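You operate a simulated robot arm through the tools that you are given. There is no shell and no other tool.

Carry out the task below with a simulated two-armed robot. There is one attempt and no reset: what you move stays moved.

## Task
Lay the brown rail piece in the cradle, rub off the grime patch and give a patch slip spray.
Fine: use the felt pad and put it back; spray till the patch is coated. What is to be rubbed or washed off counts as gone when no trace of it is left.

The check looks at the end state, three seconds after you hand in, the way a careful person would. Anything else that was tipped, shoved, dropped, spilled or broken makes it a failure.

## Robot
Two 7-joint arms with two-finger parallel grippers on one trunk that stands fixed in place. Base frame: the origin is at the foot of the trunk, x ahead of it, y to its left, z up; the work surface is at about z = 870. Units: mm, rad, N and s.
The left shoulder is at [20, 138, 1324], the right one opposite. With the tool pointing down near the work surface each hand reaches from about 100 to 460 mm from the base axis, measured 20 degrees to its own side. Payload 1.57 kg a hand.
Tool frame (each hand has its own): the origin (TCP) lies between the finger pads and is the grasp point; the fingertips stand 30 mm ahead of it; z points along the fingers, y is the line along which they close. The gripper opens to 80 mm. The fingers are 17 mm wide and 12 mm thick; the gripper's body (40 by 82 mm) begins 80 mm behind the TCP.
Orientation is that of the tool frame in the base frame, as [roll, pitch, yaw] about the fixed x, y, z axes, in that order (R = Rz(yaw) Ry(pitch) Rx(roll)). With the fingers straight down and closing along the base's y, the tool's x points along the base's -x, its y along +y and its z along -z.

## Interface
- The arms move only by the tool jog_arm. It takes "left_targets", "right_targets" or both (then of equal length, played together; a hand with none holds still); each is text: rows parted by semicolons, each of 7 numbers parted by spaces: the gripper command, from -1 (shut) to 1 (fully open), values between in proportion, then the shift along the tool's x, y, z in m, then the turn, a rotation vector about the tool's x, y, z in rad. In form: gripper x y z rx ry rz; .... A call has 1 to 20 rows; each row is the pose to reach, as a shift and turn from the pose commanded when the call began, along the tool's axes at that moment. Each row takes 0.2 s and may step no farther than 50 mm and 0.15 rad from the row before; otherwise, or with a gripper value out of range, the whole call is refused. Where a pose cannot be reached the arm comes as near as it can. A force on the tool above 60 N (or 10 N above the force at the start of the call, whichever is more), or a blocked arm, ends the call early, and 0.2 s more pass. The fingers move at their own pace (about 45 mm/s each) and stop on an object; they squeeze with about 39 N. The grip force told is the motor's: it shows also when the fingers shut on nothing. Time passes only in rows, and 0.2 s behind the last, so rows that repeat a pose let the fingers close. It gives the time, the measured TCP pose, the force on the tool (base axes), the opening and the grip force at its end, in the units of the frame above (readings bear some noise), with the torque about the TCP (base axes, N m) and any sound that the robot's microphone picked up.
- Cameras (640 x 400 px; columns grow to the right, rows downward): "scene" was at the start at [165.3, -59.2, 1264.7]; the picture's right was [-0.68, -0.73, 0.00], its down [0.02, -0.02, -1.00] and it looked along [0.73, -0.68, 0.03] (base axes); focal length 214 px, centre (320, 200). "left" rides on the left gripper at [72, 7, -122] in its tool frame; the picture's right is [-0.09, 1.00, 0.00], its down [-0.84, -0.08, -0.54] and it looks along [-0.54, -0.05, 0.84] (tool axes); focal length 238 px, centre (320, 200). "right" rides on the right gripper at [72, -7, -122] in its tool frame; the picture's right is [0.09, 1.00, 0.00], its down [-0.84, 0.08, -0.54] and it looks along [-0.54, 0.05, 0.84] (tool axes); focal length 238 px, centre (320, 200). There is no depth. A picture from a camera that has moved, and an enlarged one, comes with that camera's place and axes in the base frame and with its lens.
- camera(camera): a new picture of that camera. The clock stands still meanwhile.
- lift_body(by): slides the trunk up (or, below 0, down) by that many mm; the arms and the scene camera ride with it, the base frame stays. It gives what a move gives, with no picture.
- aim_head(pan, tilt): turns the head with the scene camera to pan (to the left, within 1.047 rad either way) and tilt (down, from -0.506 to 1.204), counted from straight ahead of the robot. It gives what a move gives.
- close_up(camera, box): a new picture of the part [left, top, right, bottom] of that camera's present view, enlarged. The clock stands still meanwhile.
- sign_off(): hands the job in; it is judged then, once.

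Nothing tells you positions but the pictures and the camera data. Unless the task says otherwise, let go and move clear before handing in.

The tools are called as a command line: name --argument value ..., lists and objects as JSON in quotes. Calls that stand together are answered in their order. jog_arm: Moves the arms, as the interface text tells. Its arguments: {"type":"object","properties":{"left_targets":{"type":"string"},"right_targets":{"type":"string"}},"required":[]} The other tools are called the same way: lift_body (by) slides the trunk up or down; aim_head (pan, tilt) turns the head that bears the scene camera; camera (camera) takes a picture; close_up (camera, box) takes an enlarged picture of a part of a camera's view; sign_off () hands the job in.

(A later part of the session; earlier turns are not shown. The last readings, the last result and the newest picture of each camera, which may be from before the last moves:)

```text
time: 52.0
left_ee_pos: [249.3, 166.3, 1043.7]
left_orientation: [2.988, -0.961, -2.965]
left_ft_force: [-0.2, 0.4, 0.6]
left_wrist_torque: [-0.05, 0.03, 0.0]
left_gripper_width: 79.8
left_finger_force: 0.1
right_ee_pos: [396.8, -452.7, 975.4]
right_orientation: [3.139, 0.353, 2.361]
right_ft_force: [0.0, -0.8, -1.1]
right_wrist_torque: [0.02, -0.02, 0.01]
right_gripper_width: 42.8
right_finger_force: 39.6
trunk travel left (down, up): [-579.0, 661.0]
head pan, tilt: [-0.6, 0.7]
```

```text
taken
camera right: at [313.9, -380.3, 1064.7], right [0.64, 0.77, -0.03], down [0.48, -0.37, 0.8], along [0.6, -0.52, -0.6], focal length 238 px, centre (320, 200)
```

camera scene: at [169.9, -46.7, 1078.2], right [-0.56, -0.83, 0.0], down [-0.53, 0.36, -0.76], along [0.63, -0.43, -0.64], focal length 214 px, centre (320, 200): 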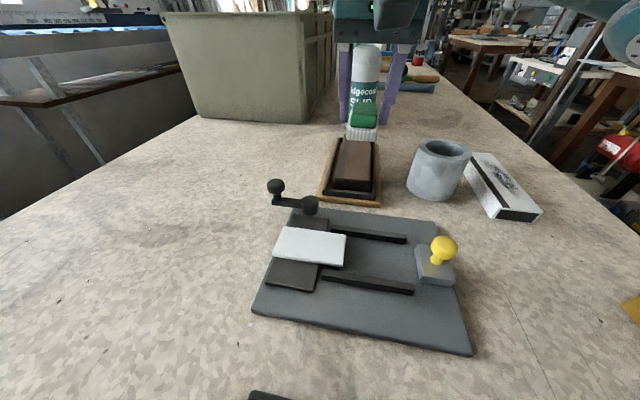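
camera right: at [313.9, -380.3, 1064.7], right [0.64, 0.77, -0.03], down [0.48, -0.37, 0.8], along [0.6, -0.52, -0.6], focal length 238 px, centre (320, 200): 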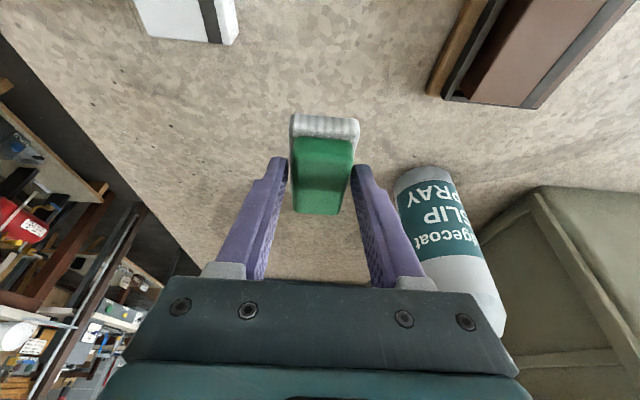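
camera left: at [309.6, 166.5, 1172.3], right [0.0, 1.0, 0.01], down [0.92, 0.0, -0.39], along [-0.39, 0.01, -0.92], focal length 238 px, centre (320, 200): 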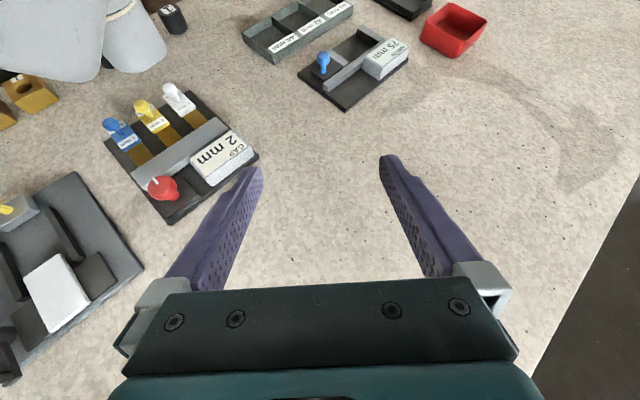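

Back above its spot; I lower the pad to the bench and watch the contact force.

jog_arm --right_targets "-1 0.0073 -0.0014 0.0183 0 0 0; -1 0.0145 -0.0014 0.0365 0 0 0; -1 0.019 -0.0014 0.048 0 0 0; -1 0.0211 -0.0014 0.0531 0 0 0; -1 0.0211 -0.0014 0.0531 0 0 0"

close_up --camera "scene" --box '[350, 50, 480, 180]'

```text
time: 53.2
left_ee_pos: [249.7, 165.4, 1042.0]
left_orientation: [2.987, -0.96, -2.964]
left_ft_force: [-0.2, 0.0, 0.6]
left_wrist_torque: [0.03, -0.03, -0.03]
left_gripper_width: 80.3
left_finger_force: 0.1
right_ee_pos: [393.7, -451.7, 916.1]
right_orientation: [3.139, 0.353, 2.36]
right_ft_force: [-0.2, -0.5, -0.7]
right_wrist_torque: [0.01, 0.01, -0.03]
right_gripper_width: 42.9
right_finger_force: 39.0
trunk travel left (down, up): [-579.0, 661.0]
head pan, tilt: [-0.6, 0.7]
```

```text
3.08 times, centred on (415, 115) of scene
camera zoom: at [169.8, -46.6, 1078.2], right [-0.56, -0.83, 0.0], down [-0.53, 0.36, -0.76], along [0.63, -0.43, -0.64], focal length 660 px, centre (28, 462)
```

zoom: 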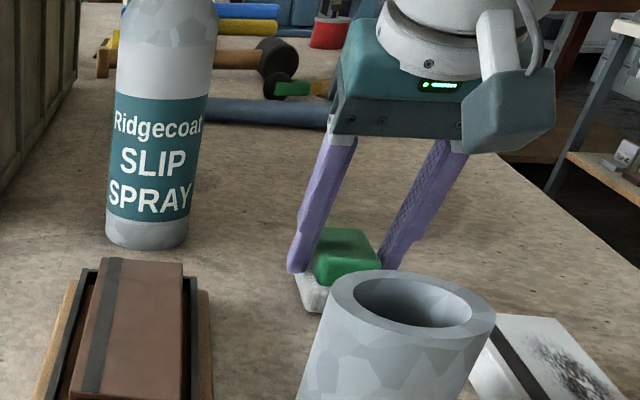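

Nearly touching. I go down 1.5 mm more, release, and rise clear.

jog_arm --right_targets "-1 0.0005 0 0.0014 0 0 0; -1 0.0005 0 0.0014 0 0 0"

```text
time: 53.8
left_ee_pos: [250.2, 167.0, 1043.1]
left_orientation: [2.987, -0.959, -2.966]
left_ft_force: [-0.3, 1.1, -0.2]
left_wrist_torque: [0.02, 0.02, -0.02]
left_gripper_width: 79.9
left_finger_force: 0.0
right_ee_pos: [394.3, -453.4, 916.6]
right_orientation: [3.138, 0.353, 2.36]
right_ft_force: [0.2, -0.7, -1.1]
right_wrist_torque: [-0.02, 0.02, -0.02]
right_gripper_width: 42.4
right_finger_force: 39.3
trunk travel left (down, up): [-579.0, 661.0]
head pan, tilt: [-0.6, 0.7]
```

jog_arm --right_targets "-1 0.0004 0 0.001 0 0 0; -1 0.0007 0 0.0019 0 0 0; -1 0.0007 0 0.0019 0 0 0"

```text
time: 54.6
left_ee_pos: [249.7, 166.2, 1045.0]
left_orientation: [2.988, -0.961, -2.964]
left_ft_force: [0.0, 0.2, -0.1]
left_wrist_torque: [0.0, 0.01, 0.0]
left_gripper_width: 79.9
left_finger_force: 0.0
right_ee_pos: [393.8, -452.7, 913.9]
right_orientation: [3.139, 0.355, 2.359]
right_ft_force: [-1.1, -0.4, -0.3]
right_wrist_torque: [-0.06, 0.02, 0.0]
right_gripper_width: 42.9
right_finger_force: 38.8
trunk travel left (down, up): [-579.0, 661.0]
head pan, tilt: [-0.6, 0.7]
```

The pad is now at its original height (TCP 914). I release it and rise.

jog_arm --right_targets "0.3 0 0 0 0 0 0; 0.8 0 0 0 0 0 0; 1 0 0 0 0 0 0; 1 -0.0087 0 -0.0234 0 0 0; 1 -0.0174 0 -0.0469 0 0 0; 1 -0.0295 0 -0.0797 0 0 0; 1 -0.0295 0 -0.0797 0 0 0"

camera --camera "right"

camera --camera "scene"

```text
time: 56.2
left_ee_pos: [250.1, 165.9, 1042.7]
left_orientation: [2.988, -0.961, -2.966]
left_ft_force: [-0.2, 0.3, -1.1]
left_wrist_torque: [0.0, -0.03, -0.01]
left_gripper_width: 79.8
left_finger_force: 0.0
right_ee_pos: [394.6, -451.5, 999.4]
right_orientation: [3.138, 0.353, 2.36]
right_ft_force: [0.1, 0.1, -0.4]
right_wrist_torque: [0.01, 0.01, 0.0]
right_gripper_width: 80.0
right_finger_force: 0.0
trunk travel left (down, up): [-579.0, 661.0]
head pan, tilt: [-0.6, 0.7]
```

```text
taken
camera right: at [311.6, -380.7, 1089.8], right [0.64, 0.77, -0.03], down [0.48, -0.37, 0.8], along [0.6, -0.52, -0.6], focal length 238 px, centre (320, 200)
```

right: 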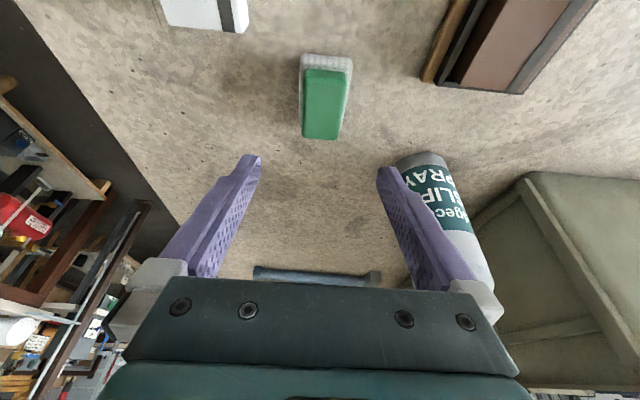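

```text
taken
camera scene: at [169.9, -46.7, 1078.2], right [-0.56, -0.83, 0.0], down [-0.53, 0.36, -0.76], along [0.63, -0.43, -0.64], focal length 214 px, centre (320, 200)
```

scene: 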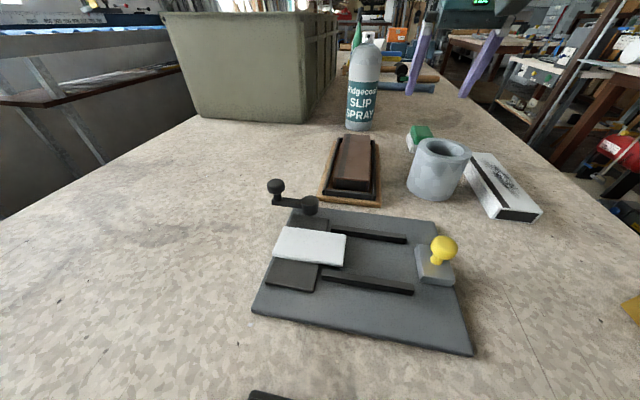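

The pad is back in place. Now I study the spray can: zooming from the scene camera to measure it and the nozzle's facing.

close_up --camera "scene" --box '[325, 20, 405, 140]'

aim_head --pan -0.7 --tilt 0.3

camera --camera "scene"

close_up --camera "scene" --box '[290, 130, 390, 240]'

```text
3.33 times, centred on (365, 80) of scene
camera zoom: at [169.9, -46.7, 1078.2], right [-0.56, -0.83, 0.0], down [-0.53, 0.36, -0.76], along [0.63, -0.43, -0.64], focal length 715 px, centre (170, 600)
```

zoom: 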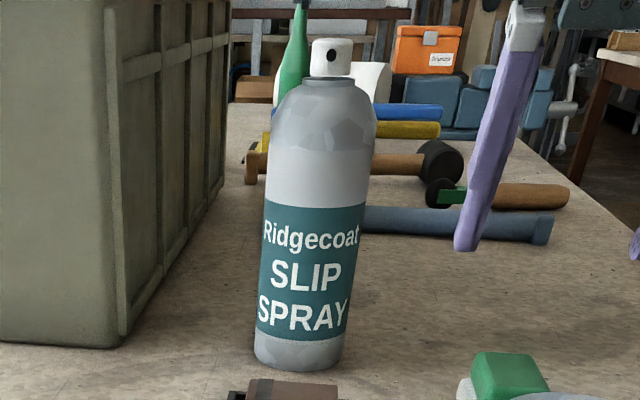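

```text
time: 57.0
left_ee_pos: [250.0, 166.1, 1044.0]
left_orientation: [2.988, -0.959, -2.965]
left_ft_force: [-0.1, 0.5, 0.0]
left_wrist_torque: [0.01, -0.02, 0.03]
left_gripper_width: 80.0
left_finger_force: 0.1
right_ee_pos: [394.8, -452.2, 999.3]
right_orientation: [3.139, 0.353, 2.359]
right_ft_force: [-0.5, 0.2, 0.4]
right_wrist_torque: [-0.02, -0.01, 0.01]
right_gripper_width: 79.9
right_finger_force: 0.0
trunk travel left (down, up): [-579.0, 661.0]
head pan, tilt: [-0.7, 0.3]
```

```text
taken
camera scene: at [171.2, -58.8, 1114.2], right [-0.64, -0.77, 0.0], down [-0.23, 0.19, -0.95], along [0.73, -0.61, -0.3], focal length 214 px, centre (320, 200)
```

scene: 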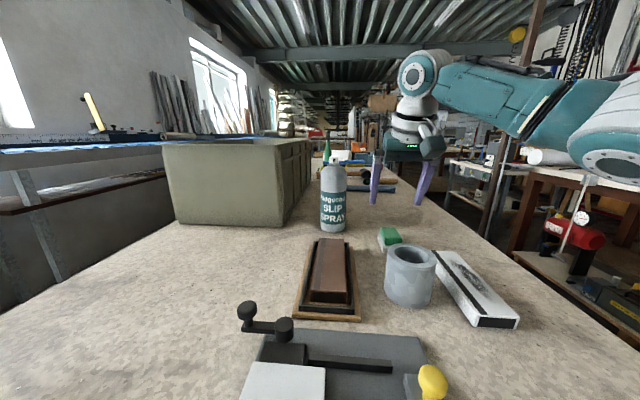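

```text
3.64 times, centred on (340, 185) of scene
camera zoom: at [171.2, -58.8, 1114.2], right [-0.64, -0.77, 0.0], down [-0.23, 0.19, -0.95], along [0.73, -0.61, -0.3], focal length 780 px, centre (247, 254)
```

zoom: 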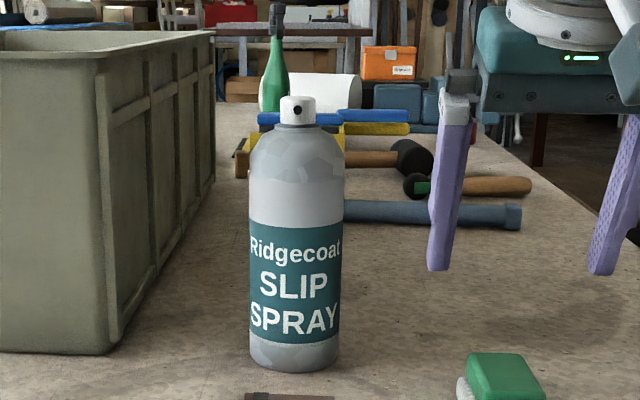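

The can stands at about (560, −433), 67 mm wide, cap top z≈1060, nozzle facing back toward me along the bench. Its cap must be pressed by one hand while the other holds it, so I first test that the left hand can be turned to point forward; step one is turning it straight down.

jog_arm --left_targets "1 -0.0051 -0.0029 -0.01 0.0071 -0.1209 0.0111; 1 -0.0102 -0.0059 -0.02 0.0142 -0.2417 0.0222; 1 -0.0152 -0.0088 -0.03 0.0212 -0.3626 0.0333; 1 -0.0203 -0.0118 -0.04 0.0283 -0.4835 0.0445; 1 -0.0254 -0.0147 -0.05 0.0354 -0.6043 0.0556; 1 -0.0305 -0.0176 -0.06 0.0425 -0.7252 0.0667; 1 -0.0355 -0.0206 -0.07 0.0495 -0.846 0.0778; 1 -0.0406 -0.0235 -0.08 0.0566 -0.9669 0.0889; 1 -0.0406 -0.0235 -0.08 0.0566 -0.9669 0.0889"

camera --camera "scene"

```text
time: 59.0
left_ee_pos: [340.1, 144.8, 1054.7]
left_orientation: [3.141, 0.004, 3.14]
left_ft_force: [-0.5, -0.5, -0.1]
left_wrist_torque: [0.02, 0.0, 0.02]
left_gripper_width: 80.1
left_finger_force: 0.0
right_ee_pos: [393.4, -452.9, 998.9]
right_orientation: [3.14, 0.353, 2.36]
right_ft_force: [0.0, -0.1, -0.2]
right_wrist_torque: [0.01, -0.01, 0.0]
right_gripper_width: 79.9
right_finger_force: 0.0
trunk travel left (down, up): [-579.0, 661.0]
head pan, tilt: [-0.7, 0.3]
```

```text
taken
camera scene: at [171.2, -58.8, 1114.3], right [-0.64, -0.77, 0.0], down [-0.23, 0.19, -0.96], along [0.73, -0.62, -0.3], focal length 214 px, centre (320, 200)
```

scene: 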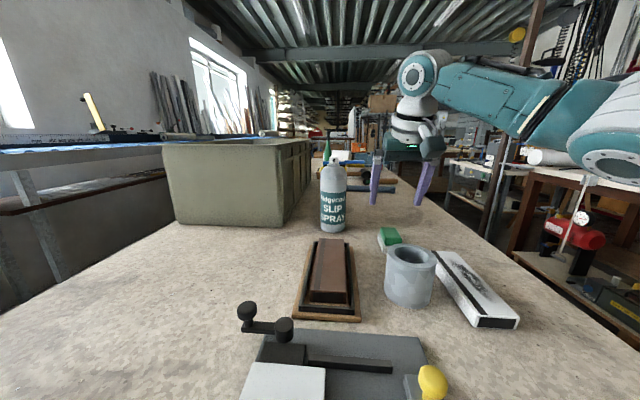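

Left hand is straight down at (340, 145). I now swing it to point forward-right horizontally (azimuth −60°), moving it toward the middle, as a test of the pressing pose.

jog_arm --left_targets "-1 0.0008 -0.0158 -0.0004 0.0627 -0.1087 0.0627; -1 0.0015 -0.0315 -0.0008 0.1255 -0.2173 0.1255; -1 0.0023 -0.0473 -0.0012 0.1882 -0.326 0.1882; -1 0.0031 -0.0631 -0.0015 0.2509 -0.4346 0.2509; -1 0.0038 -0.0788 -0.0019 0.3137 -0.5433 0.3137; -1 0.0046 -0.0946 -0.0023 0.3764 -0.652 0.3764; -1 0.0054 -0.1104 -0.0027 0.4391 -0.7606 0.4391; -1 0.0062 -0.1262 -0.0031 0.5018 -0.8693 0.5018; -1 0.0069 -0.1419 -0.0035 0.5646 -0.978 0.5646; -1 0.0077 -0.1577 -0.0038 0.6273 -1.0866 0.6273; -1 0.0085 -0.1735 -0.0042 0.69 -1.1953 0.69; -1 0.0092 -0.1892 -0.0046 0.7528 -1.304 0.7528; -1 0.01 -0.205 -0.005 0.8155 -1.4126 0.8155; -1 0.01 -0.205 -0.005 0.8155 -1.4126 0.8155"

camera --camera "scene"

camera --camera "left"

```text
time: 62.0
left_ee_pos: [330.6, -59.5, 1059.2]
left_orientation: [1.037, 1.569, -0.011]
left_ft_force: [0.0, -0.1, -0.4]
left_wrist_torque: [-0.01, 0.01, 0.04]
left_gripper_width: 0.0
left_finger_force: 21.5
right_ee_pos: [394.1, -453.1, 999.2]
right_orientation: [3.139, 0.354, 2.359]
right_ft_force: [-0.1, -0.9, -0.7]
right_wrist_torque: [0.05, -0.03, 0.04]
right_gripper_width: 80.0
right_finger_force: 0.1
trunk travel left (down, up): [-579.0, 661.0]
head pan, tilt: [-0.7, 0.3]
```

```text
taken
camera scene: at [171.2, -58.8, 1114.3], right [-0.64, -0.77, 0.0], down [-0.23, 0.19, -0.96], along [0.73, -0.62, -0.3], focal length 214 px, centre (320, 200)
```

scene: 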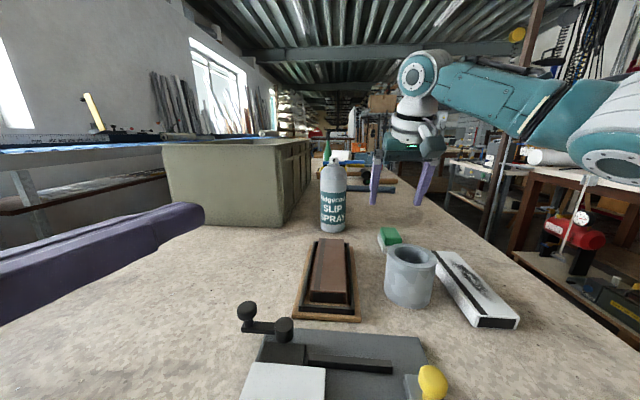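

```text
taken
camera left: at [275.3, 50.5, 987.5], right [0.86, 0.5, 0.1], down [-0.34, 0.43, 0.84], along [0.37, -0.75, 0.54], focal length 238 px, centre (320, 200)
```

left: 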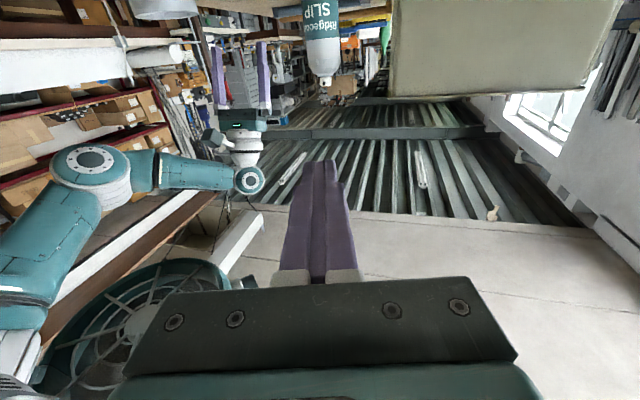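

The left hand handles the pressing pose well. To pin down the can's position I zoom in with the left wrist camera and the scene camera.

close_up --camera "left" --box '[270, 0, 370, 110]'

close_up --camera "scene" --box '[305, 150, 365, 240]'

close_up --camera "right" --box '[370, 130, 520, 300]'

```text
3.64 times, centred on (320, 55) of left
camera zoom: at [275.3, 50.5, 987.5], right [0.86, 0.5, 0.1], down [-0.34, 0.43, 0.84], along [0.37, -0.75, 0.54], focal length 867 px, centre (320, 727)
```

zoom: 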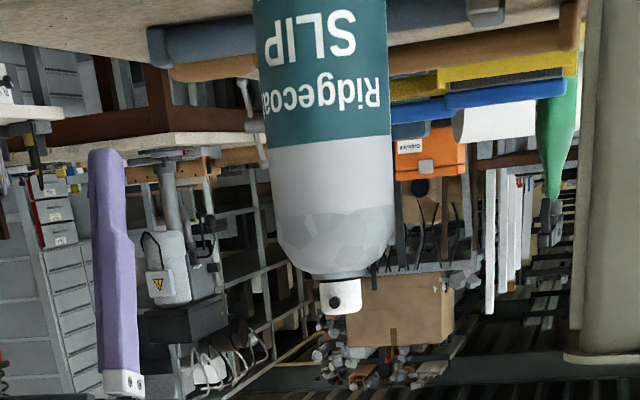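

```text
4.44 times, centred on (335, 195) of scene
camera zoom: at [171.2, -58.8, 1114.3], right [-0.64, -0.77, 0.0], down [-0.23, 0.19, -0.96], along [0.73, -0.62, -0.3], focal length 953 px, centre (253, 222)
```

zoom: 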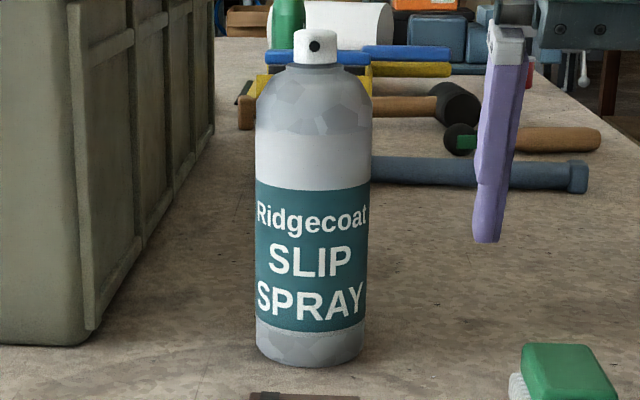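

```text
2.35 times, centred on (445, 215) of right
camera zoom: at [311.6, -380.7, 1089.4], right [0.64, 0.77, -0.03], down [0.48, -0.37, 0.8], along [0.6, -0.52, -0.6], focal length 561 px, centre (26, 165)
```

zoom: 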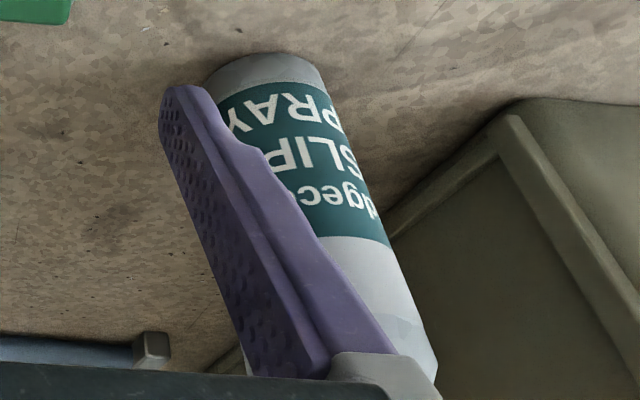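

Two views agree: can centre ≈ (561, −434), radius 33.5, nozzle azimuth ≈135°. I bring the right hand to an approach pose behind the can (azimuth −29°, 35° below horizontal), fingers open.

jog_arm --right_targets "1 -0.0054 0.0213 -0.0042 -0.0343 -0.1206 -0.0444; 1 -0.0108 0.0427 -0.0083 -0.0685 -0.2412 -0.0889; 1 -0.0163 0.064 -0.0125 -0.1028 -0.3617 -0.1333; 1 -0.0217 0.0854 -0.0166 -0.137 -0.4823 -0.1778; 1 -0.0271 0.1067 -0.0208 -0.1713 -0.6029 -0.2222; 1 -0.0271 0.1067 -0.0208 -0.1713 -0.6029 -0.2222"

camera --camera "right"

camera --camera "left"

camera --camera "scene"

```text
time: 63.5
left_ee_pos: [329.5, -59.4, 1058.4]
left_orientation: [1.095, 1.568, 0.046]
left_ft_force: [0.0, -1.1, 0.0]
left_wrist_torque: [0.02, 0.02, -0.01]
left_gripper_width: 0.1
left_finger_force: 21.5
right_ee_pos: [482.7, -389.3, 1029.1]
right_orientation: [3.136, 0.963, 2.635]
right_ft_force: [-0.4, -0.1, 0.3]
right_wrist_torque: [0.0, 0.03, 0.04]
right_gripper_width: 80.0
right_finger_force: 0.0
trunk travel left (down, up): [-579.0, 661.0]
head pan, tilt: [-0.7, 0.3]
```

```text
taken
camera right: at [355.5, -327.4, 1039.4], right [0.43, 0.9, -0.07], down [0.07, 0.05, 1.0], along [0.9, -0.44, -0.04], focal length 238 px, centre (320, 200)
```

right: 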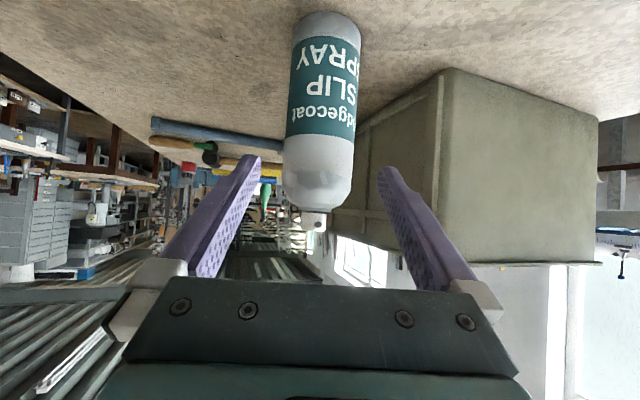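

```text
taken
camera left: at [275.2, 50.6, 987.7], right [0.86, 0.5, 0.09], down [-0.34, 0.43, 0.84], along [0.37, -0.75, 0.54], focal length 238 px, centre (320, 200)
```

left: 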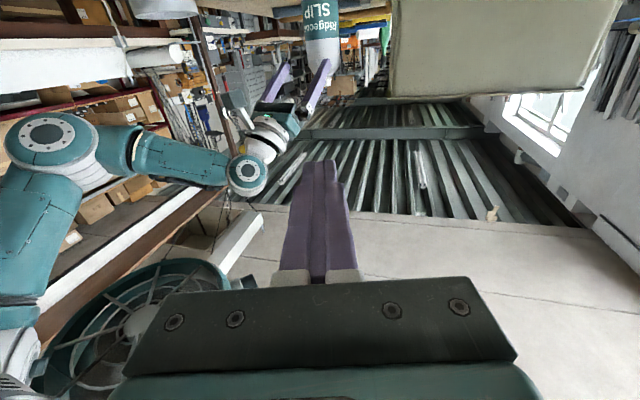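

```text
taken
camera scene: at [171.2, -58.8, 1114.3], right [-0.64, -0.77, 0.0], down [-0.23, 0.19, -0.96], along [0.73, -0.62, -0.3], focal length 214 px, centre (320, 200)
```

scene: 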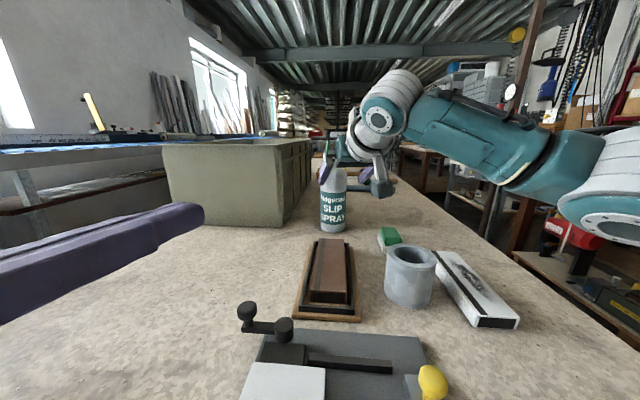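

The can sits centred between the open fingers. I advance 110 mm along the fingers to straddle it.

jog_arm --right_targets "1 0 -0.001 0.03 0 0 0; 1 0 -0.001 0.06 0 0 0; 1 0 -0.001 0.085 0 0 0; 1 0 -0.001 0.1 0 0 0; 1 0 -0.001 0.109 0 0 0; 1 0 -0.001 0.109 0 0 0"

camera --camera "right"

close_up --camera "scene" --box '[280, 80, 420, 250]'

```text
time: 64.8
left_ee_pos: [329.4, -60.3, 1058.1]
left_orientation: [1.054, 1.568, 0.006]
left_ft_force: [-0.4, 0.7, -0.2]
left_wrist_torque: [0.0, 0.02, -0.01]
left_gripper_width: 0.3
left_finger_force: 21.5
right_ee_pos: [559.1, -432.6, 964.5]
right_orientation: [3.135, 0.962, 2.634]
right_ft_force: [0.3, 0.9, 0.1]
right_wrist_torque: [-0.02, 0.06, 0.02]
right_gripper_width: 80.0
right_finger_force: 0.1
trunk travel left (down, up): [-579.0, 661.0]
head pan, tilt: [-0.7, 0.3]
```

```text
taken
camera right: at [432.6, -371.1, 976.8], right [0.43, 0.9, -0.07], down [0.07, 0.05, 1.0], along [0.9, -0.44, -0.04], focal length 238 px, centre (320, 200)
```

right: 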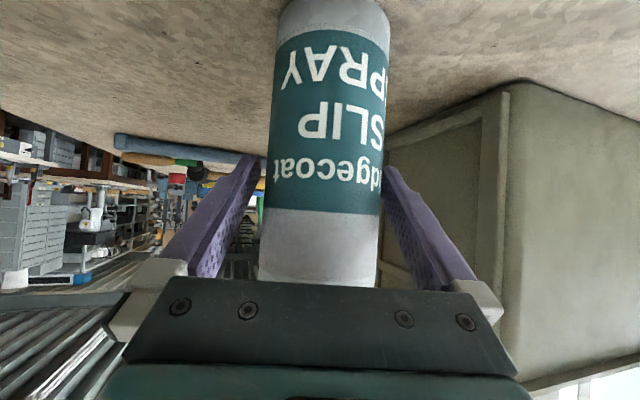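

```text
2.35 times, centred on (350, 165) of scene
camera zoom: at [171.2, -58.8, 1114.3], right [-0.64, -0.77, 0.0], down [-0.23, 0.19, -0.96], along [0.73, -0.62, -0.3], focal length 505 px, centre (249, 282)
```

zoom: 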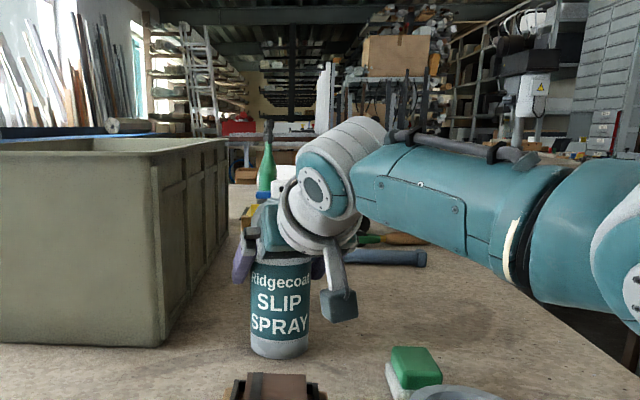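

Reached without trouble and the can is between the fingers. I close the grip on it.

jog_arm --right_targets "-1 0 0 0 0 0 0; -1 0 0 0 0 0 0; -1 0 0 0 0 0 0; -1 0 0 0 0 0 0"

```text
time: 65.8
left_ee_pos: [331.2, -59.5, 1060.5]
left_orientation: [1.142, 1.568, 0.094]
left_ft_force: [0.0, -0.3, 0.5]
left_wrist_torque: [0.0, 0.0, 0.02]
left_gripper_width: 0.2
left_finger_force: 21.6
right_ee_pos: [559.5, -432.3, 965.5]
right_orientation: [3.136, 0.961, 2.632]
right_ft_force: [1.5, 1.6, 1.6]
right_wrist_torque: [0.01, -0.05, 0.01]
right_gripper_width: 65.5
right_finger_force: 38.6
trunk travel left (down, up): [-579.0, 661.0]
head pan, tilt: [-0.7, 0.3]
```

The can is gripped (65.5 mm). I lift it 45 mm and at the same time draw the left hand back out of the way.

jog_arm --right_targets "-1 -0.0062 0 -0.0043 0 0 0; -1 -0.0164 0 -0.0115 0 0 0; -1 -0.0267 0 -0.0187 0 0 0; -1 -0.0369 0 -0.0258 0 0 0; -1 -0.0369 0 -0.0258 0 0 0" --left_targets "-1 -0.008 0.013 -0.0386 0 0 0; -1 -0.016 0.026 -0.0772 0 0 0; -1 -0.024 0.039 -0.1158 0 0 0; -1 -0.032 0.052 -0.1544 0 0 0; -1 -0.04 0.0654 -0.193 0 0 0"

camera --camera "scene"

camera --camera "right"

```text
time: 67.0
left_ee_pos: [289.9, 141.7, 1098.9]
left_orientation: [0.768, 1.569, -0.283]
left_ft_force: [-1.1, 0.7, 0.3]
left_wrist_torque: [-0.01, 0.02, 0.03]
left_gripper_width: 0.2
left_finger_force: 21.2
right_ee_pos: [558.7, -432.9, 1010.2]
right_orientation: [3.134, 0.96, 2.631]
right_ft_force: [-0.3, 0.5, -4.2]
right_wrist_torque: [-0.04, 0.01, -0.02]
right_gripper_width: 65.3
right_finger_force: 39.2
trunk travel left (down, up): [-579.0, 661.0]
head pan, tilt: [-0.7, 0.3]
```

```text
taken
camera scene: at [170.9, -58.4, 1114.1], right [-0.64, -0.77, 0.0], down [-0.23, 0.19, -0.96], along [0.73, -0.61, -0.3], focal length 214 px, centre (320, 200)
```

scene: 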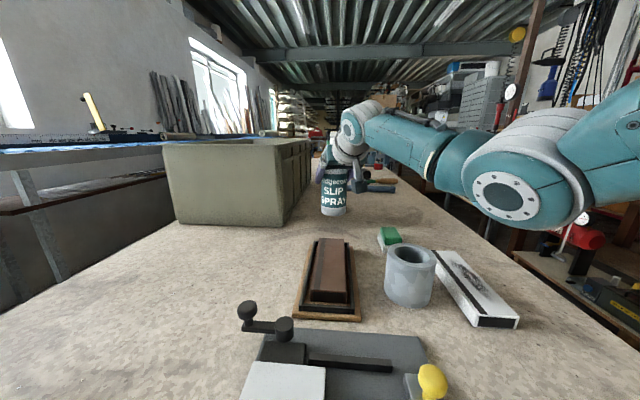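

```text
taken
camera right: at [432.6, -371.0, 1021.8], right [0.43, 0.9, -0.07], down [0.07, 0.05, 1.0], along [0.9, -0.44, -0.04], focal length 238 px, centre (320, 200)
```

right: 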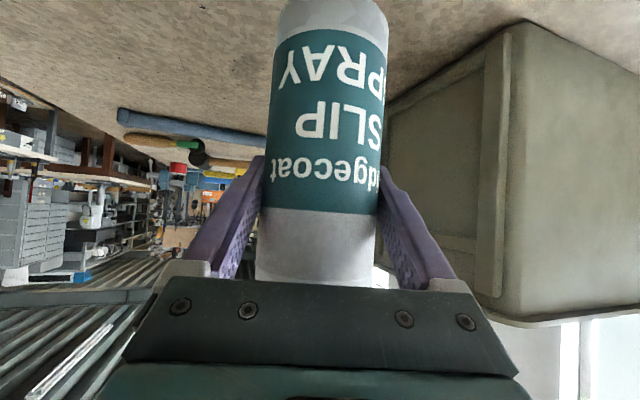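

The can is lifted and hangs steady (0.4 kg). I carry it to free bench at about (480, −165), turning it −21° on the way.

jog_arm --right_targets "-1 0.0161 0.0279 -0.0235 0.0429 0 0.03; -1 0.0322 0.0558 -0.0471 0.0858 0 0.06; -1 0.0483 0.0837 -0.0706 0.1287 0 0.09; -1 0.0644 0.1116 -0.0941 0.1717 0 0.1199; -1 0.0805 0.1395 -0.1176 0.2146 0 0.1499; -1 0.0966 0.1674 -0.1412 0.2575 0 0.1799; -1 0.1127 0.1953 -0.1647 0.3004 0 0.2099; -1 0.1127 0.1953 -0.1647 0.3004 0 0.2099"

camera --camera "scene"

camera --camera "right"

camera --camera "left"

```text
time: 68.8
left_ee_pos: [289.8, 140.5, 1097.8]
left_orientation: [1.211, 1.569, 0.162]
left_ft_force: [0.7, 1.4, -0.4]
left_wrist_torque: [-0.01, 0.02, 0.0]
left_gripper_width: 0.0
left_finger_force: 21.3
right_ee_pos: [479.5, -178.5, 1013.1]
right_orientation: [-3.122, 0.975, 2.267]
right_ft_force: [0.4, 0.2, -3.6]
right_wrist_torque: [-0.01, -0.04, 0.02]
right_gripper_width: 65.3
right_finger_force: 38.9
trunk travel left (down, up): [-579.0, 661.0]
head pan, tilt: [-0.7, 0.3]
```

```text
taken
camera scene: at [171.0, -58.4, 1114.6], right [-0.64, -0.77, 0.0], down [-0.22, 0.19, -0.96], along [0.73, -0.61, -0.29], focal length 214 px, centre (320, 200)
```

scene: 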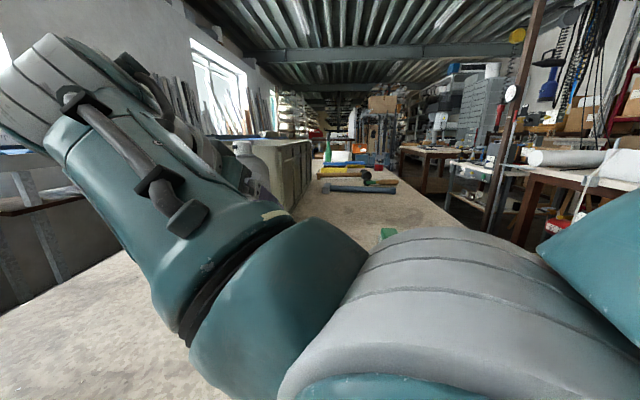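

```text
taken
camera right: at [385.2, -72.4, 1021.6], right [0.74, 0.67, -0.09], down [0.08, 0.04, 1.0], along [0.67, -0.74, -0.02], focal length 238 px, centre (320, 200)
```

right: 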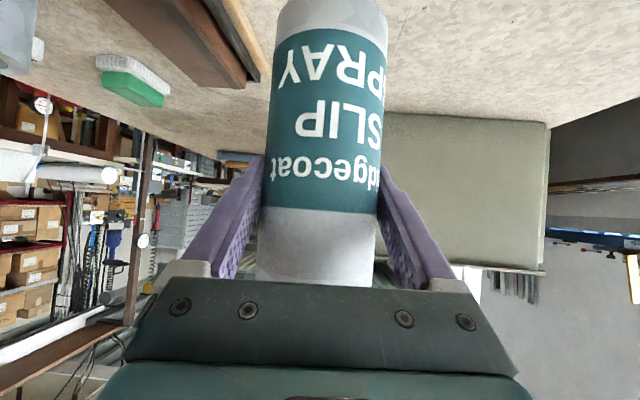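

```text
taken
camera left: at [234.7, 250.7, 1027.9], right [0.86, 0.5, 0.09], down [-0.34, 0.43, 0.84], along [0.38, -0.75, 0.54], focal length 238 px, centre (320, 200)
```

left: 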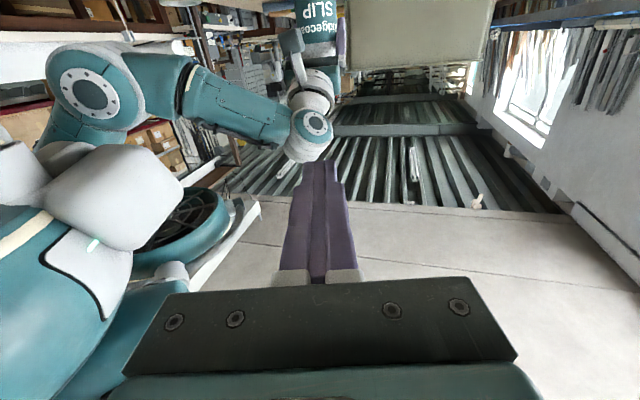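

The can is over free bench near (480, −178), but the forearm is right before the head. I hold a moment to see whether the pose has settled.

jog_arm --right_targets "-1 0 0 0 0 0 0; -1 0 0 0 0 0 0"

```text
time: 69.5
left_ee_pos: [289.3, 140.3, 1098.4]
left_orientation: [1.12, 1.57, 0.073]
left_ft_force: [0.7, 0.7, 0.9]
left_wrist_torque: [-0.02, -0.01, 0.0]
left_gripper_width: 0.0
left_finger_force: 21.0
right_ee_pos: [479.2, -177.4, 1012.6]
right_orientation: [-3.122, 0.974, 2.269]
right_ft_force: [-0.7, 1.0, -3.8]
right_wrist_torque: [0.03, 0.0, 0.0]
right_gripper_width: 65.2
right_finger_force: 39.1
trunk travel left (down, up): [-579.0, 661.0]
head pan, tilt: [-0.7, 0.3]
```

The arm is 12 mm short of its commanded place, probably leaning on the head. I tilt the head up to free space, then check again.

aim_head --pan -0.7 --tilt -0.4

jog_arm --right_targets "-1 0 0 0 0 0 0"

camera --camera "scene"

```text
time: 70.5
left_ee_pos: [289.7, 140.9, 1100.6]
left_orientation: [1.106, 1.568, 0.059]
left_ft_force: [0.3, -0.5, -0.1]
left_wrist_torque: [0.0, -0.01, -0.01]
left_gripper_width: 0.3
left_finger_force: 21.3
right_ee_pos: [478.8, -178.6, 1012.7]
right_orientation: [-3.125, 0.975, 2.267]
right_ft_force: [-0.3, -0.4, -2.9]
right_wrist_torque: [-0.03, -0.02, -0.02]
right_gripper_width: 65.3
right_finger_force: 38.9
trunk travel left (down, up): [-579.0, 661.0]
head pan, tilt: [-0.7, -0.4]
```

```text
time: 70.9
left_ee_pos: [290.5, 142.3, 1099.5]
left_orientation: [1.116, 1.568, 0.068]
left_ft_force: [-0.4, -0.4, -0.3]
left_wrist_torque: [-0.01, -0.01, -0.03]
left_gripper_width: 0.0
left_finger_force: 21.2
right_ee_pos: [478.8, -176.6, 1011.7]
right_orientation: [-3.123, 0.974, 2.268]
right_ft_force: [0.2, -0.6, -2.6]
right_wrist_torque: [-0.03, 0.03, 0.02]
right_gripper_width: 65.4
right_finger_force: 39.1
trunk travel left (down, up): [-579.0, 661.0]
head pan, tilt: [-0.7, -0.4]
```

```text
taken
camera scene: at [170.6, -59.1, 1116.4], right [-0.65, -0.76, 0.0], down [-0.21, 0.18, -0.96], along [0.73, -0.62, -0.27], focal length 214 px, centre (320, 200)
```

scene: 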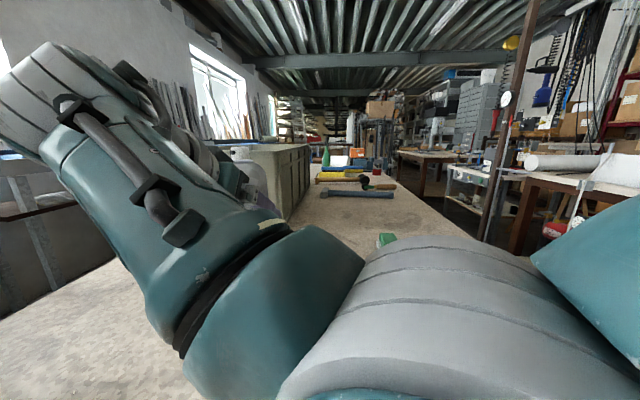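

The head did not move — it is pinned by the arm. I back the right arm off by ~70 mm to release it.

jog_arm --right_targets "-1 -0.0125 -0.0099 0.0183 0 0 0; -1 -0.0249 -0.0197 0.0367 0 0 0; -1 -0.0374 -0.0296 0.055 0 0 0; -1 -0.0374 -0.0296 0.055 0 0 0"

camera --camera "scene"

camera --camera "left"

```text
time: 71.9
left_ee_pos: [289.9, 141.1, 1099.0]
left_orientation: [1.108, 1.57, 0.057]
left_ft_force: [0.7, -0.5, -0.8]
left_wrist_torque: [0.02, 0.02, -0.02]
left_gripper_width: 0.2
left_finger_force: 21.4
right_ee_pos: [498.6, -236.7, 1012.2]
right_orientation: [3.136, 0.958, 2.267]
right_ft_force: [0.0, -0.7, -3.6]
right_wrist_torque: [0.0, 0.02, 0.05]
right_gripper_width: 65.3
right_finger_force: 39.4
trunk travel left (down, up): [-579.0, 661.0]
head pan, tilt: [-0.7, -0.4]
```

```text
taken
camera scene: at [155.5, -45.7, 1175.0], right [-0.64, -0.77, 0.0], down [0.3, -0.25, -0.92], along [0.7, -0.59, 0.39], focal length 214 px, centre (320, 200)
```

scene: 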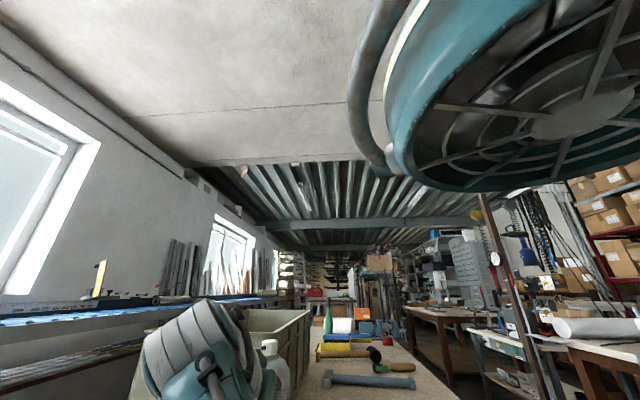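

```text
taken
camera left: at [234.8, 250.5, 1027.9], right [0.86, 0.5, 0.09], down [-0.34, 0.43, 0.84], along [0.38, -0.75, 0.54], focal length 238 px, centre (320, 200)
```

left: 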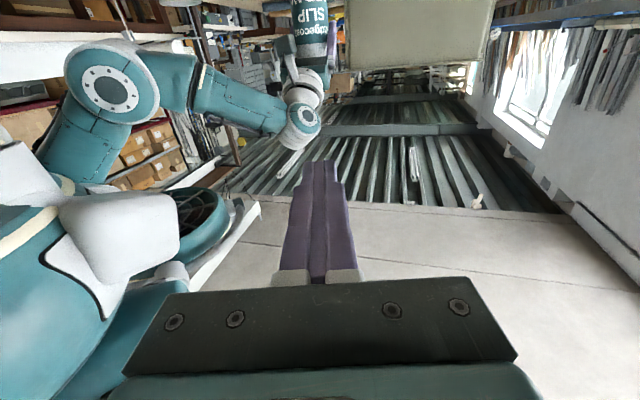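

The head is free again. I set the can down a bit further out, at about (510, −215), clear of the tray; lowering to just above the bench first.

jog_arm --right_targets "-1 0.0054 0.0227 -0.0076 0 0 0; -1 0.0176 0.0227 0.001 0 0 0; -1 0.0299 0.0227 0.0096 0 0 0; -1 0.0365 0.0227 0.0143 0 0 0; -1 0.0406 0.0227 0.0171 0 0 0; -1 0.0406 0.0227 0.0171 0 0 0"

camera --camera "left"

camera --camera "right"

```text
time: 73.3
left_ee_pos: [290.2, 140.8, 1099.9]
left_orientation: [1.125, 1.57, 0.079]
left_ft_force: [-0.4, -0.3, 1.3]
left_wrist_torque: [-0.01, -0.01, 0.0]
left_gripper_width: 0.0
left_finger_force: 21.5
right_ee_pos: [511.0, -214.2, 969.5]
right_orientation: [3.136, 0.959, 2.266]
right_ft_force: [-0.2, -0.1, -3.2]
right_wrist_torque: [-0.01, 0.02, 0.0]
right_gripper_width: 65.2
right_finger_force: 39.2
trunk travel left (down, up): [-579.0, 661.0]
head pan, tilt: [-0.7, -0.4]
```

```text
taken
camera left: at [234.7, 250.5, 1027.9], right [0.86, 0.5, 0.09], down [-0.34, 0.43, 0.84], along [0.37, -0.75, 0.54], focal length 238 px, centre (320, 200)
```

left: 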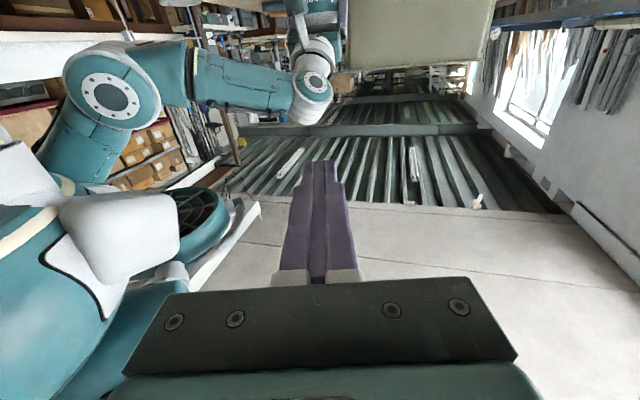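

```text
taken
camera right: at [415.1, -111.1, 980.3], right [0.73, 0.68, -0.07], down [0.08, 0.02, 1.0], along [0.68, -0.73, -0.04], focal length 238 px, centre (320, 200)
```

right: 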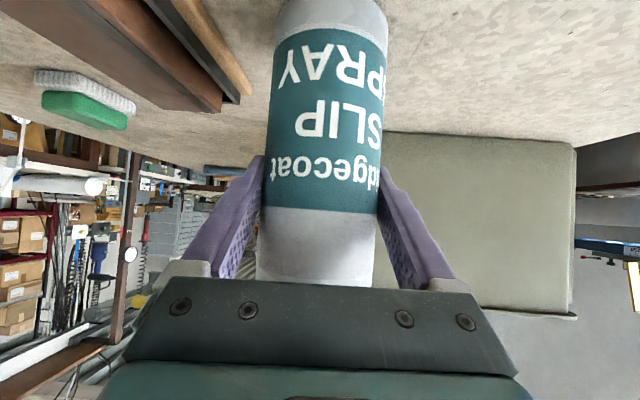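

Just above the bench. I lower the last few millimetres and watch for contact.

jog_arm --right_targets "-1 0.0012 0 0.0009 0 0 0; -1 0.0025 0 0.0017 0 0 0; -1 0.0025 0 0.0017 0 0 0"

```text
time: 74.1
left_ee_pos: [289.1, 139.5, 1099.2]
left_orientation: [1.104, 1.569, 0.056]
left_ft_force: [-0.5, 0.5, -0.4]
left_wrist_torque: [0.01, 0.01, 0.0]
left_gripper_width: 0.0
left_finger_force: 21.5
right_ee_pos: [510.3, -213.7, 966.9]
right_orientation: [3.136, 0.961, 2.267]
right_ft_force: [-0.5, 0.5, -0.5]
right_wrist_torque: [-0.08, 0.1, -0.07]
right_gripper_width: 65.3
right_finger_force: 38.5
trunk travel left (down, up): [-579.0, 661.0]
head pan, tilt: [-0.7, -0.4]
```

It touches down. I ease down another 0.7 mm, then open the fingers and back off along the tool axis.

jog_arm --right_targets "-1 0.0006 0 0.0004 0 0 0; 0.65 0.0006 0 0.0004 0 0 0; 1 0.0006 0 0.0004 0 0 0; 1 0.0006 0 0.0004 0 0 0; 1 0.0006 0 -0.02 0 0 0; 1 0.0006 0 -0.05 0 0 0; 1 0.0006 0 -0.08 0 0 0; 1 0.0006 0 -0.11 0 0 0; 1 0.0006 0 -0.11 0 0 0"

camera --camera "right"

camera --camera "left"

```text
time: 76.1
left_ee_pos: [289.6, 139.4, 1101.2]
left_orientation: [1.069, 1.57, 0.021]
left_ft_force: [0.1, -0.1, -0.3]
left_wrist_torque: [-0.01, 0.05, 0.0]
left_gripper_width: 0.1
left_finger_force: 21.1
right_ee_pos: [455.4, -162.2, 1031.4]
right_orientation: [-3.134, 0.986, 2.249]
right_ft_force: [-0.2, 0.2, -1.0]
right_wrist_torque: [0.0, -0.02, 0.0]
right_gripper_width: 79.9
right_finger_force: 0.1
trunk travel left (down, up): [-579.0, 661.0]
head pan, tilt: [-0.7, -0.4]
```

```text
taken
camera right: at [362.9, -55.9, 1040.0], right [0.75, 0.66, -0.08], down [0.07, 0.04, 1.0], along [0.66, -0.75, -0.01], focal length 238 px, centre (320, 200)
```

right: 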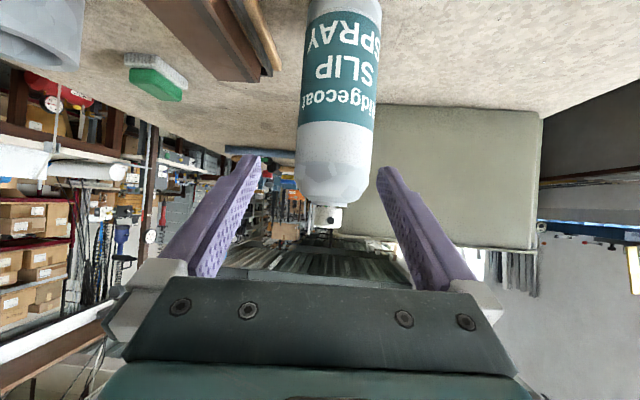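

```text
taken
camera left: at [235.0, 250.4, 1027.9], right [0.86, 0.5, 0.09], down [-0.34, 0.43, 0.84], along [0.37, -0.75, 0.54], focal length 238 px, centre (320, 200)
```

left: 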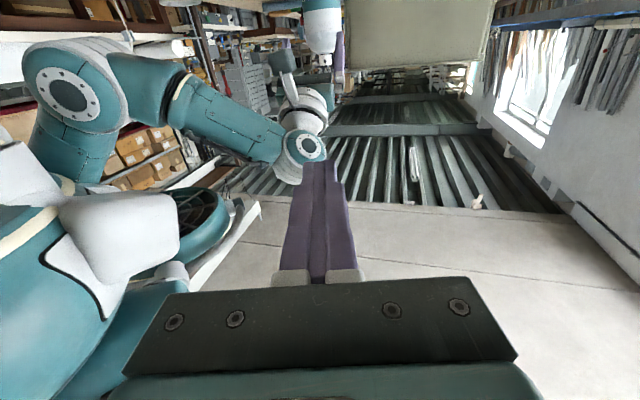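

The can stands upright at about (511, −215). I zoom in to read the nozzle's facing before regrasping.

close_up --camera "right" --box '[290, 170, 370, 240]'

close_up --camera "left" --box '[290, 0, 350, 80]'

```text
5.71 times, centred on (330, 205) of right
camera zoom: at [362.9, -55.9, 1040.0], right [0.75, 0.66, -0.08], down [0.07, 0.04, 1.0], along [0.66, -0.75, -0.01], focal length 1362 px, centre (263, 171)
```

zoom: 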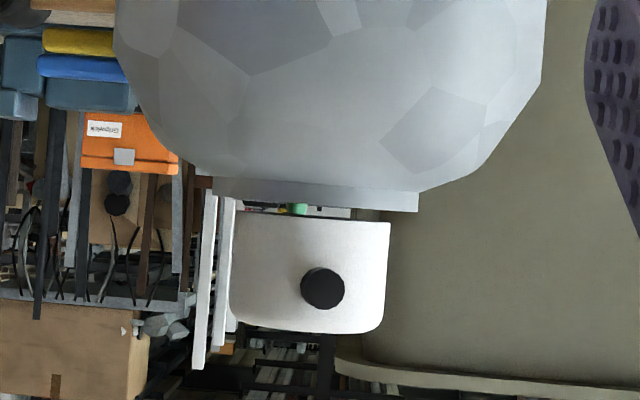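

```text
5.00 times, centred on (320, 40) of left
camera zoom: at [235.0, 250.4, 1027.9], right [0.86, 0.5, 0.09], down [-0.34, 0.43, 0.84], along [0.37, -0.75, 0.54], focal length 1192 px, centre (320, 1000)
```

zoom: 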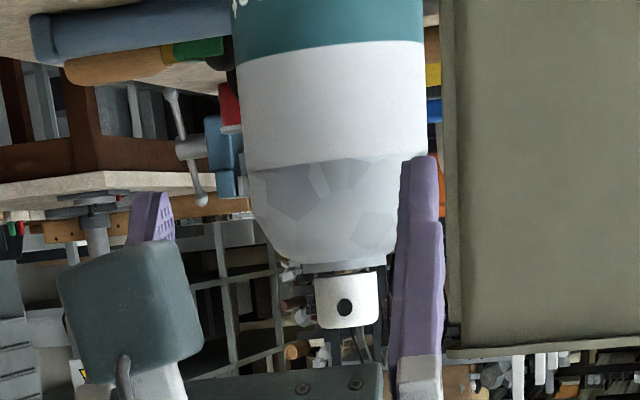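

Two views agree the nozzle now faces azimuth ≈124°. I raise the right hand above can height and swing it around to approach the can from azimuth +30°, so the nozzle will point sideways to the hand.

jog_arm --right_targets "1 -0.0286 0 -0.019 0 0 0; 1 -0.0572 0 -0.0379 0 0 0; 1 -0.0604 -0.0086 -0.033 -0.118 0 -0.0781; 1 -0.0637 -0.0173 -0.0281 -0.2361 0 -0.1562; 1 -0.0669 -0.0259 -0.0232 -0.3541 0 -0.2343; 1 -0.0702 -0.0345 -0.0183 -0.4722 0 -0.3124; 1 -0.0734 -0.0432 -0.0135 -0.5902 0 -0.3905; 1 -0.0766 -0.0518 -0.0086 -0.7083 0 -0.4687; 1 -0.0799 -0.0604 -0.0037 -0.8263 0 -0.5468; 1 -0.0831 -0.069 0.0012 -0.9444 0 -0.6249; 1 -0.0864 -0.0777 0.0061 -1.0624 0 -0.703; 1 -0.0896 -0.0863 0.011 -1.1805 0 -0.7811; 1 -0.0896 -0.0863 0.011 -1.1805 0 -0.7811"

camera --camera "right"

camera --camera "left"

```text
time: 78.9
left_ee_pos: [289.6, 140.6, 1100.8]
left_orientation: [1.041, 1.569, -0.009]
left_ft_force: [0.3, -1.5, -0.3]
left_wrist_torque: [-0.03, 0.01, -0.02]
left_gripper_width: 0.0
left_finger_force: 21.3
right_ee_pos: [425.4, -247.4, 1095.4]
right_orientation: [3.095, 0.987, -2.634]
right_ft_force: [0.3, 0.7, 0.3]
right_wrist_torque: [-0.04, 0.01, 0.02]
right_gripper_width: 80.1
right_finger_force: 0.1
trunk travel left (down, up): [-579.0, 661.0]
head pan, tilt: [-0.7, -0.4]
```

```text
taken
camera right: at [308.1, -327.0, 1103.9], right [-0.56, 0.83, -0.05], down [-0.02, 0.05, 1.0], along [0.83, 0.56, -0.01], focal length 238 px, centre (320, 200)
```

right: 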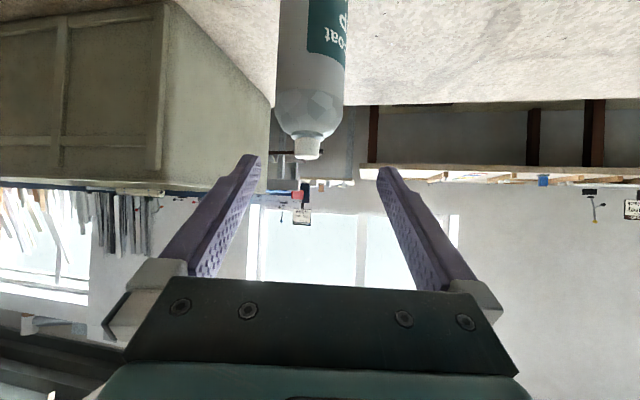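

```text
taken
camera left: at [235.1, 250.3, 1027.9], right [0.86, 0.5, 0.09], down [-0.34, 0.43, 0.84], along [0.37, -0.75, 0.54], focal length 238 px, centre (320, 200)
```

left: 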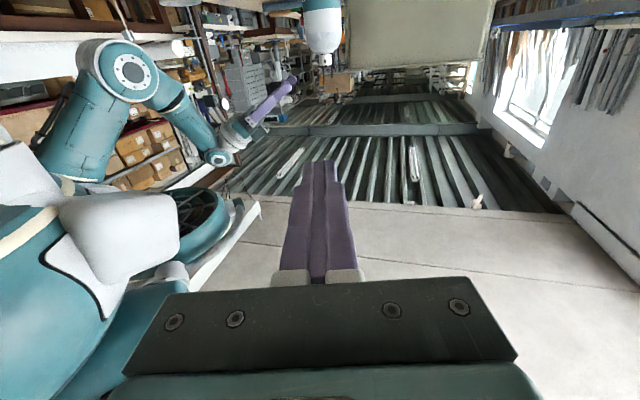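

The hand is in front of the can at (425, −247, 1095). I refine the can centre to (510.5, −210.5), level the closing line and drop to the approach height.

jog_arm --right_targets "1 0.0193 -0.0042 0.0128 0.011 0.0005 -0.0029; 1 0.0386 -0.0083 0.0256 0.0221 0.001 -0.0059; 1 0.0579 -0.0125 0.0384 0.0332 0.0014 -0.0088; 1 0.0579 -0.0125 0.0384 0.0332 0.0014 -0.0088"

camera --camera "right"

```text
time: 79.9
left_ee_pos: [290.4, 140.7, 1098.9]
left_orientation: [1.059, 1.567, 0.01]
left_ft_force: [-0.1, -0.4, 0.4]
left_wrist_torque: [0.04, 0.01, 0.0]
left_gripper_width: 0.0
left_finger_force: 21.6
right_ee_pos: [430.5, -257.0, 1024.9]
right_orientation: [3.14, 0.984, -2.619]
right_ft_force: [-0.8, -0.3, 0.3]
right_wrist_torque: [0.02, 0.0, 0.0]
right_gripper_width: 79.9
right_finger_force: 0.0
trunk travel left (down, up): [-579.0, 661.0]
head pan, tilt: [-0.7, -0.4]
```

```text
taken
camera right: at [310.9, -332.9, 1033.7], right [-0.54, 0.84, -0.08], down [-0.03, 0.07, 1.0], along [0.84, 0.54, -0.02], focal length 238 px, centre (320, 200)
```

right: 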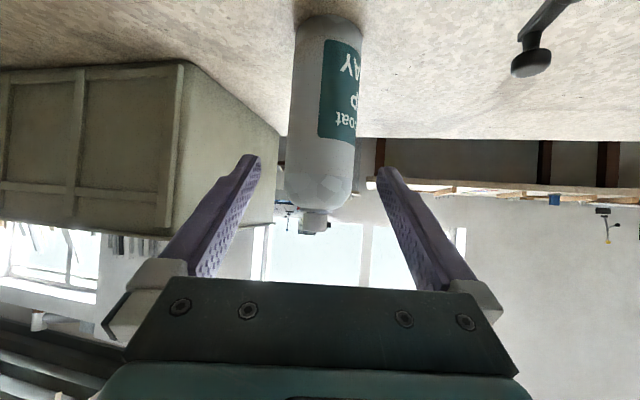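

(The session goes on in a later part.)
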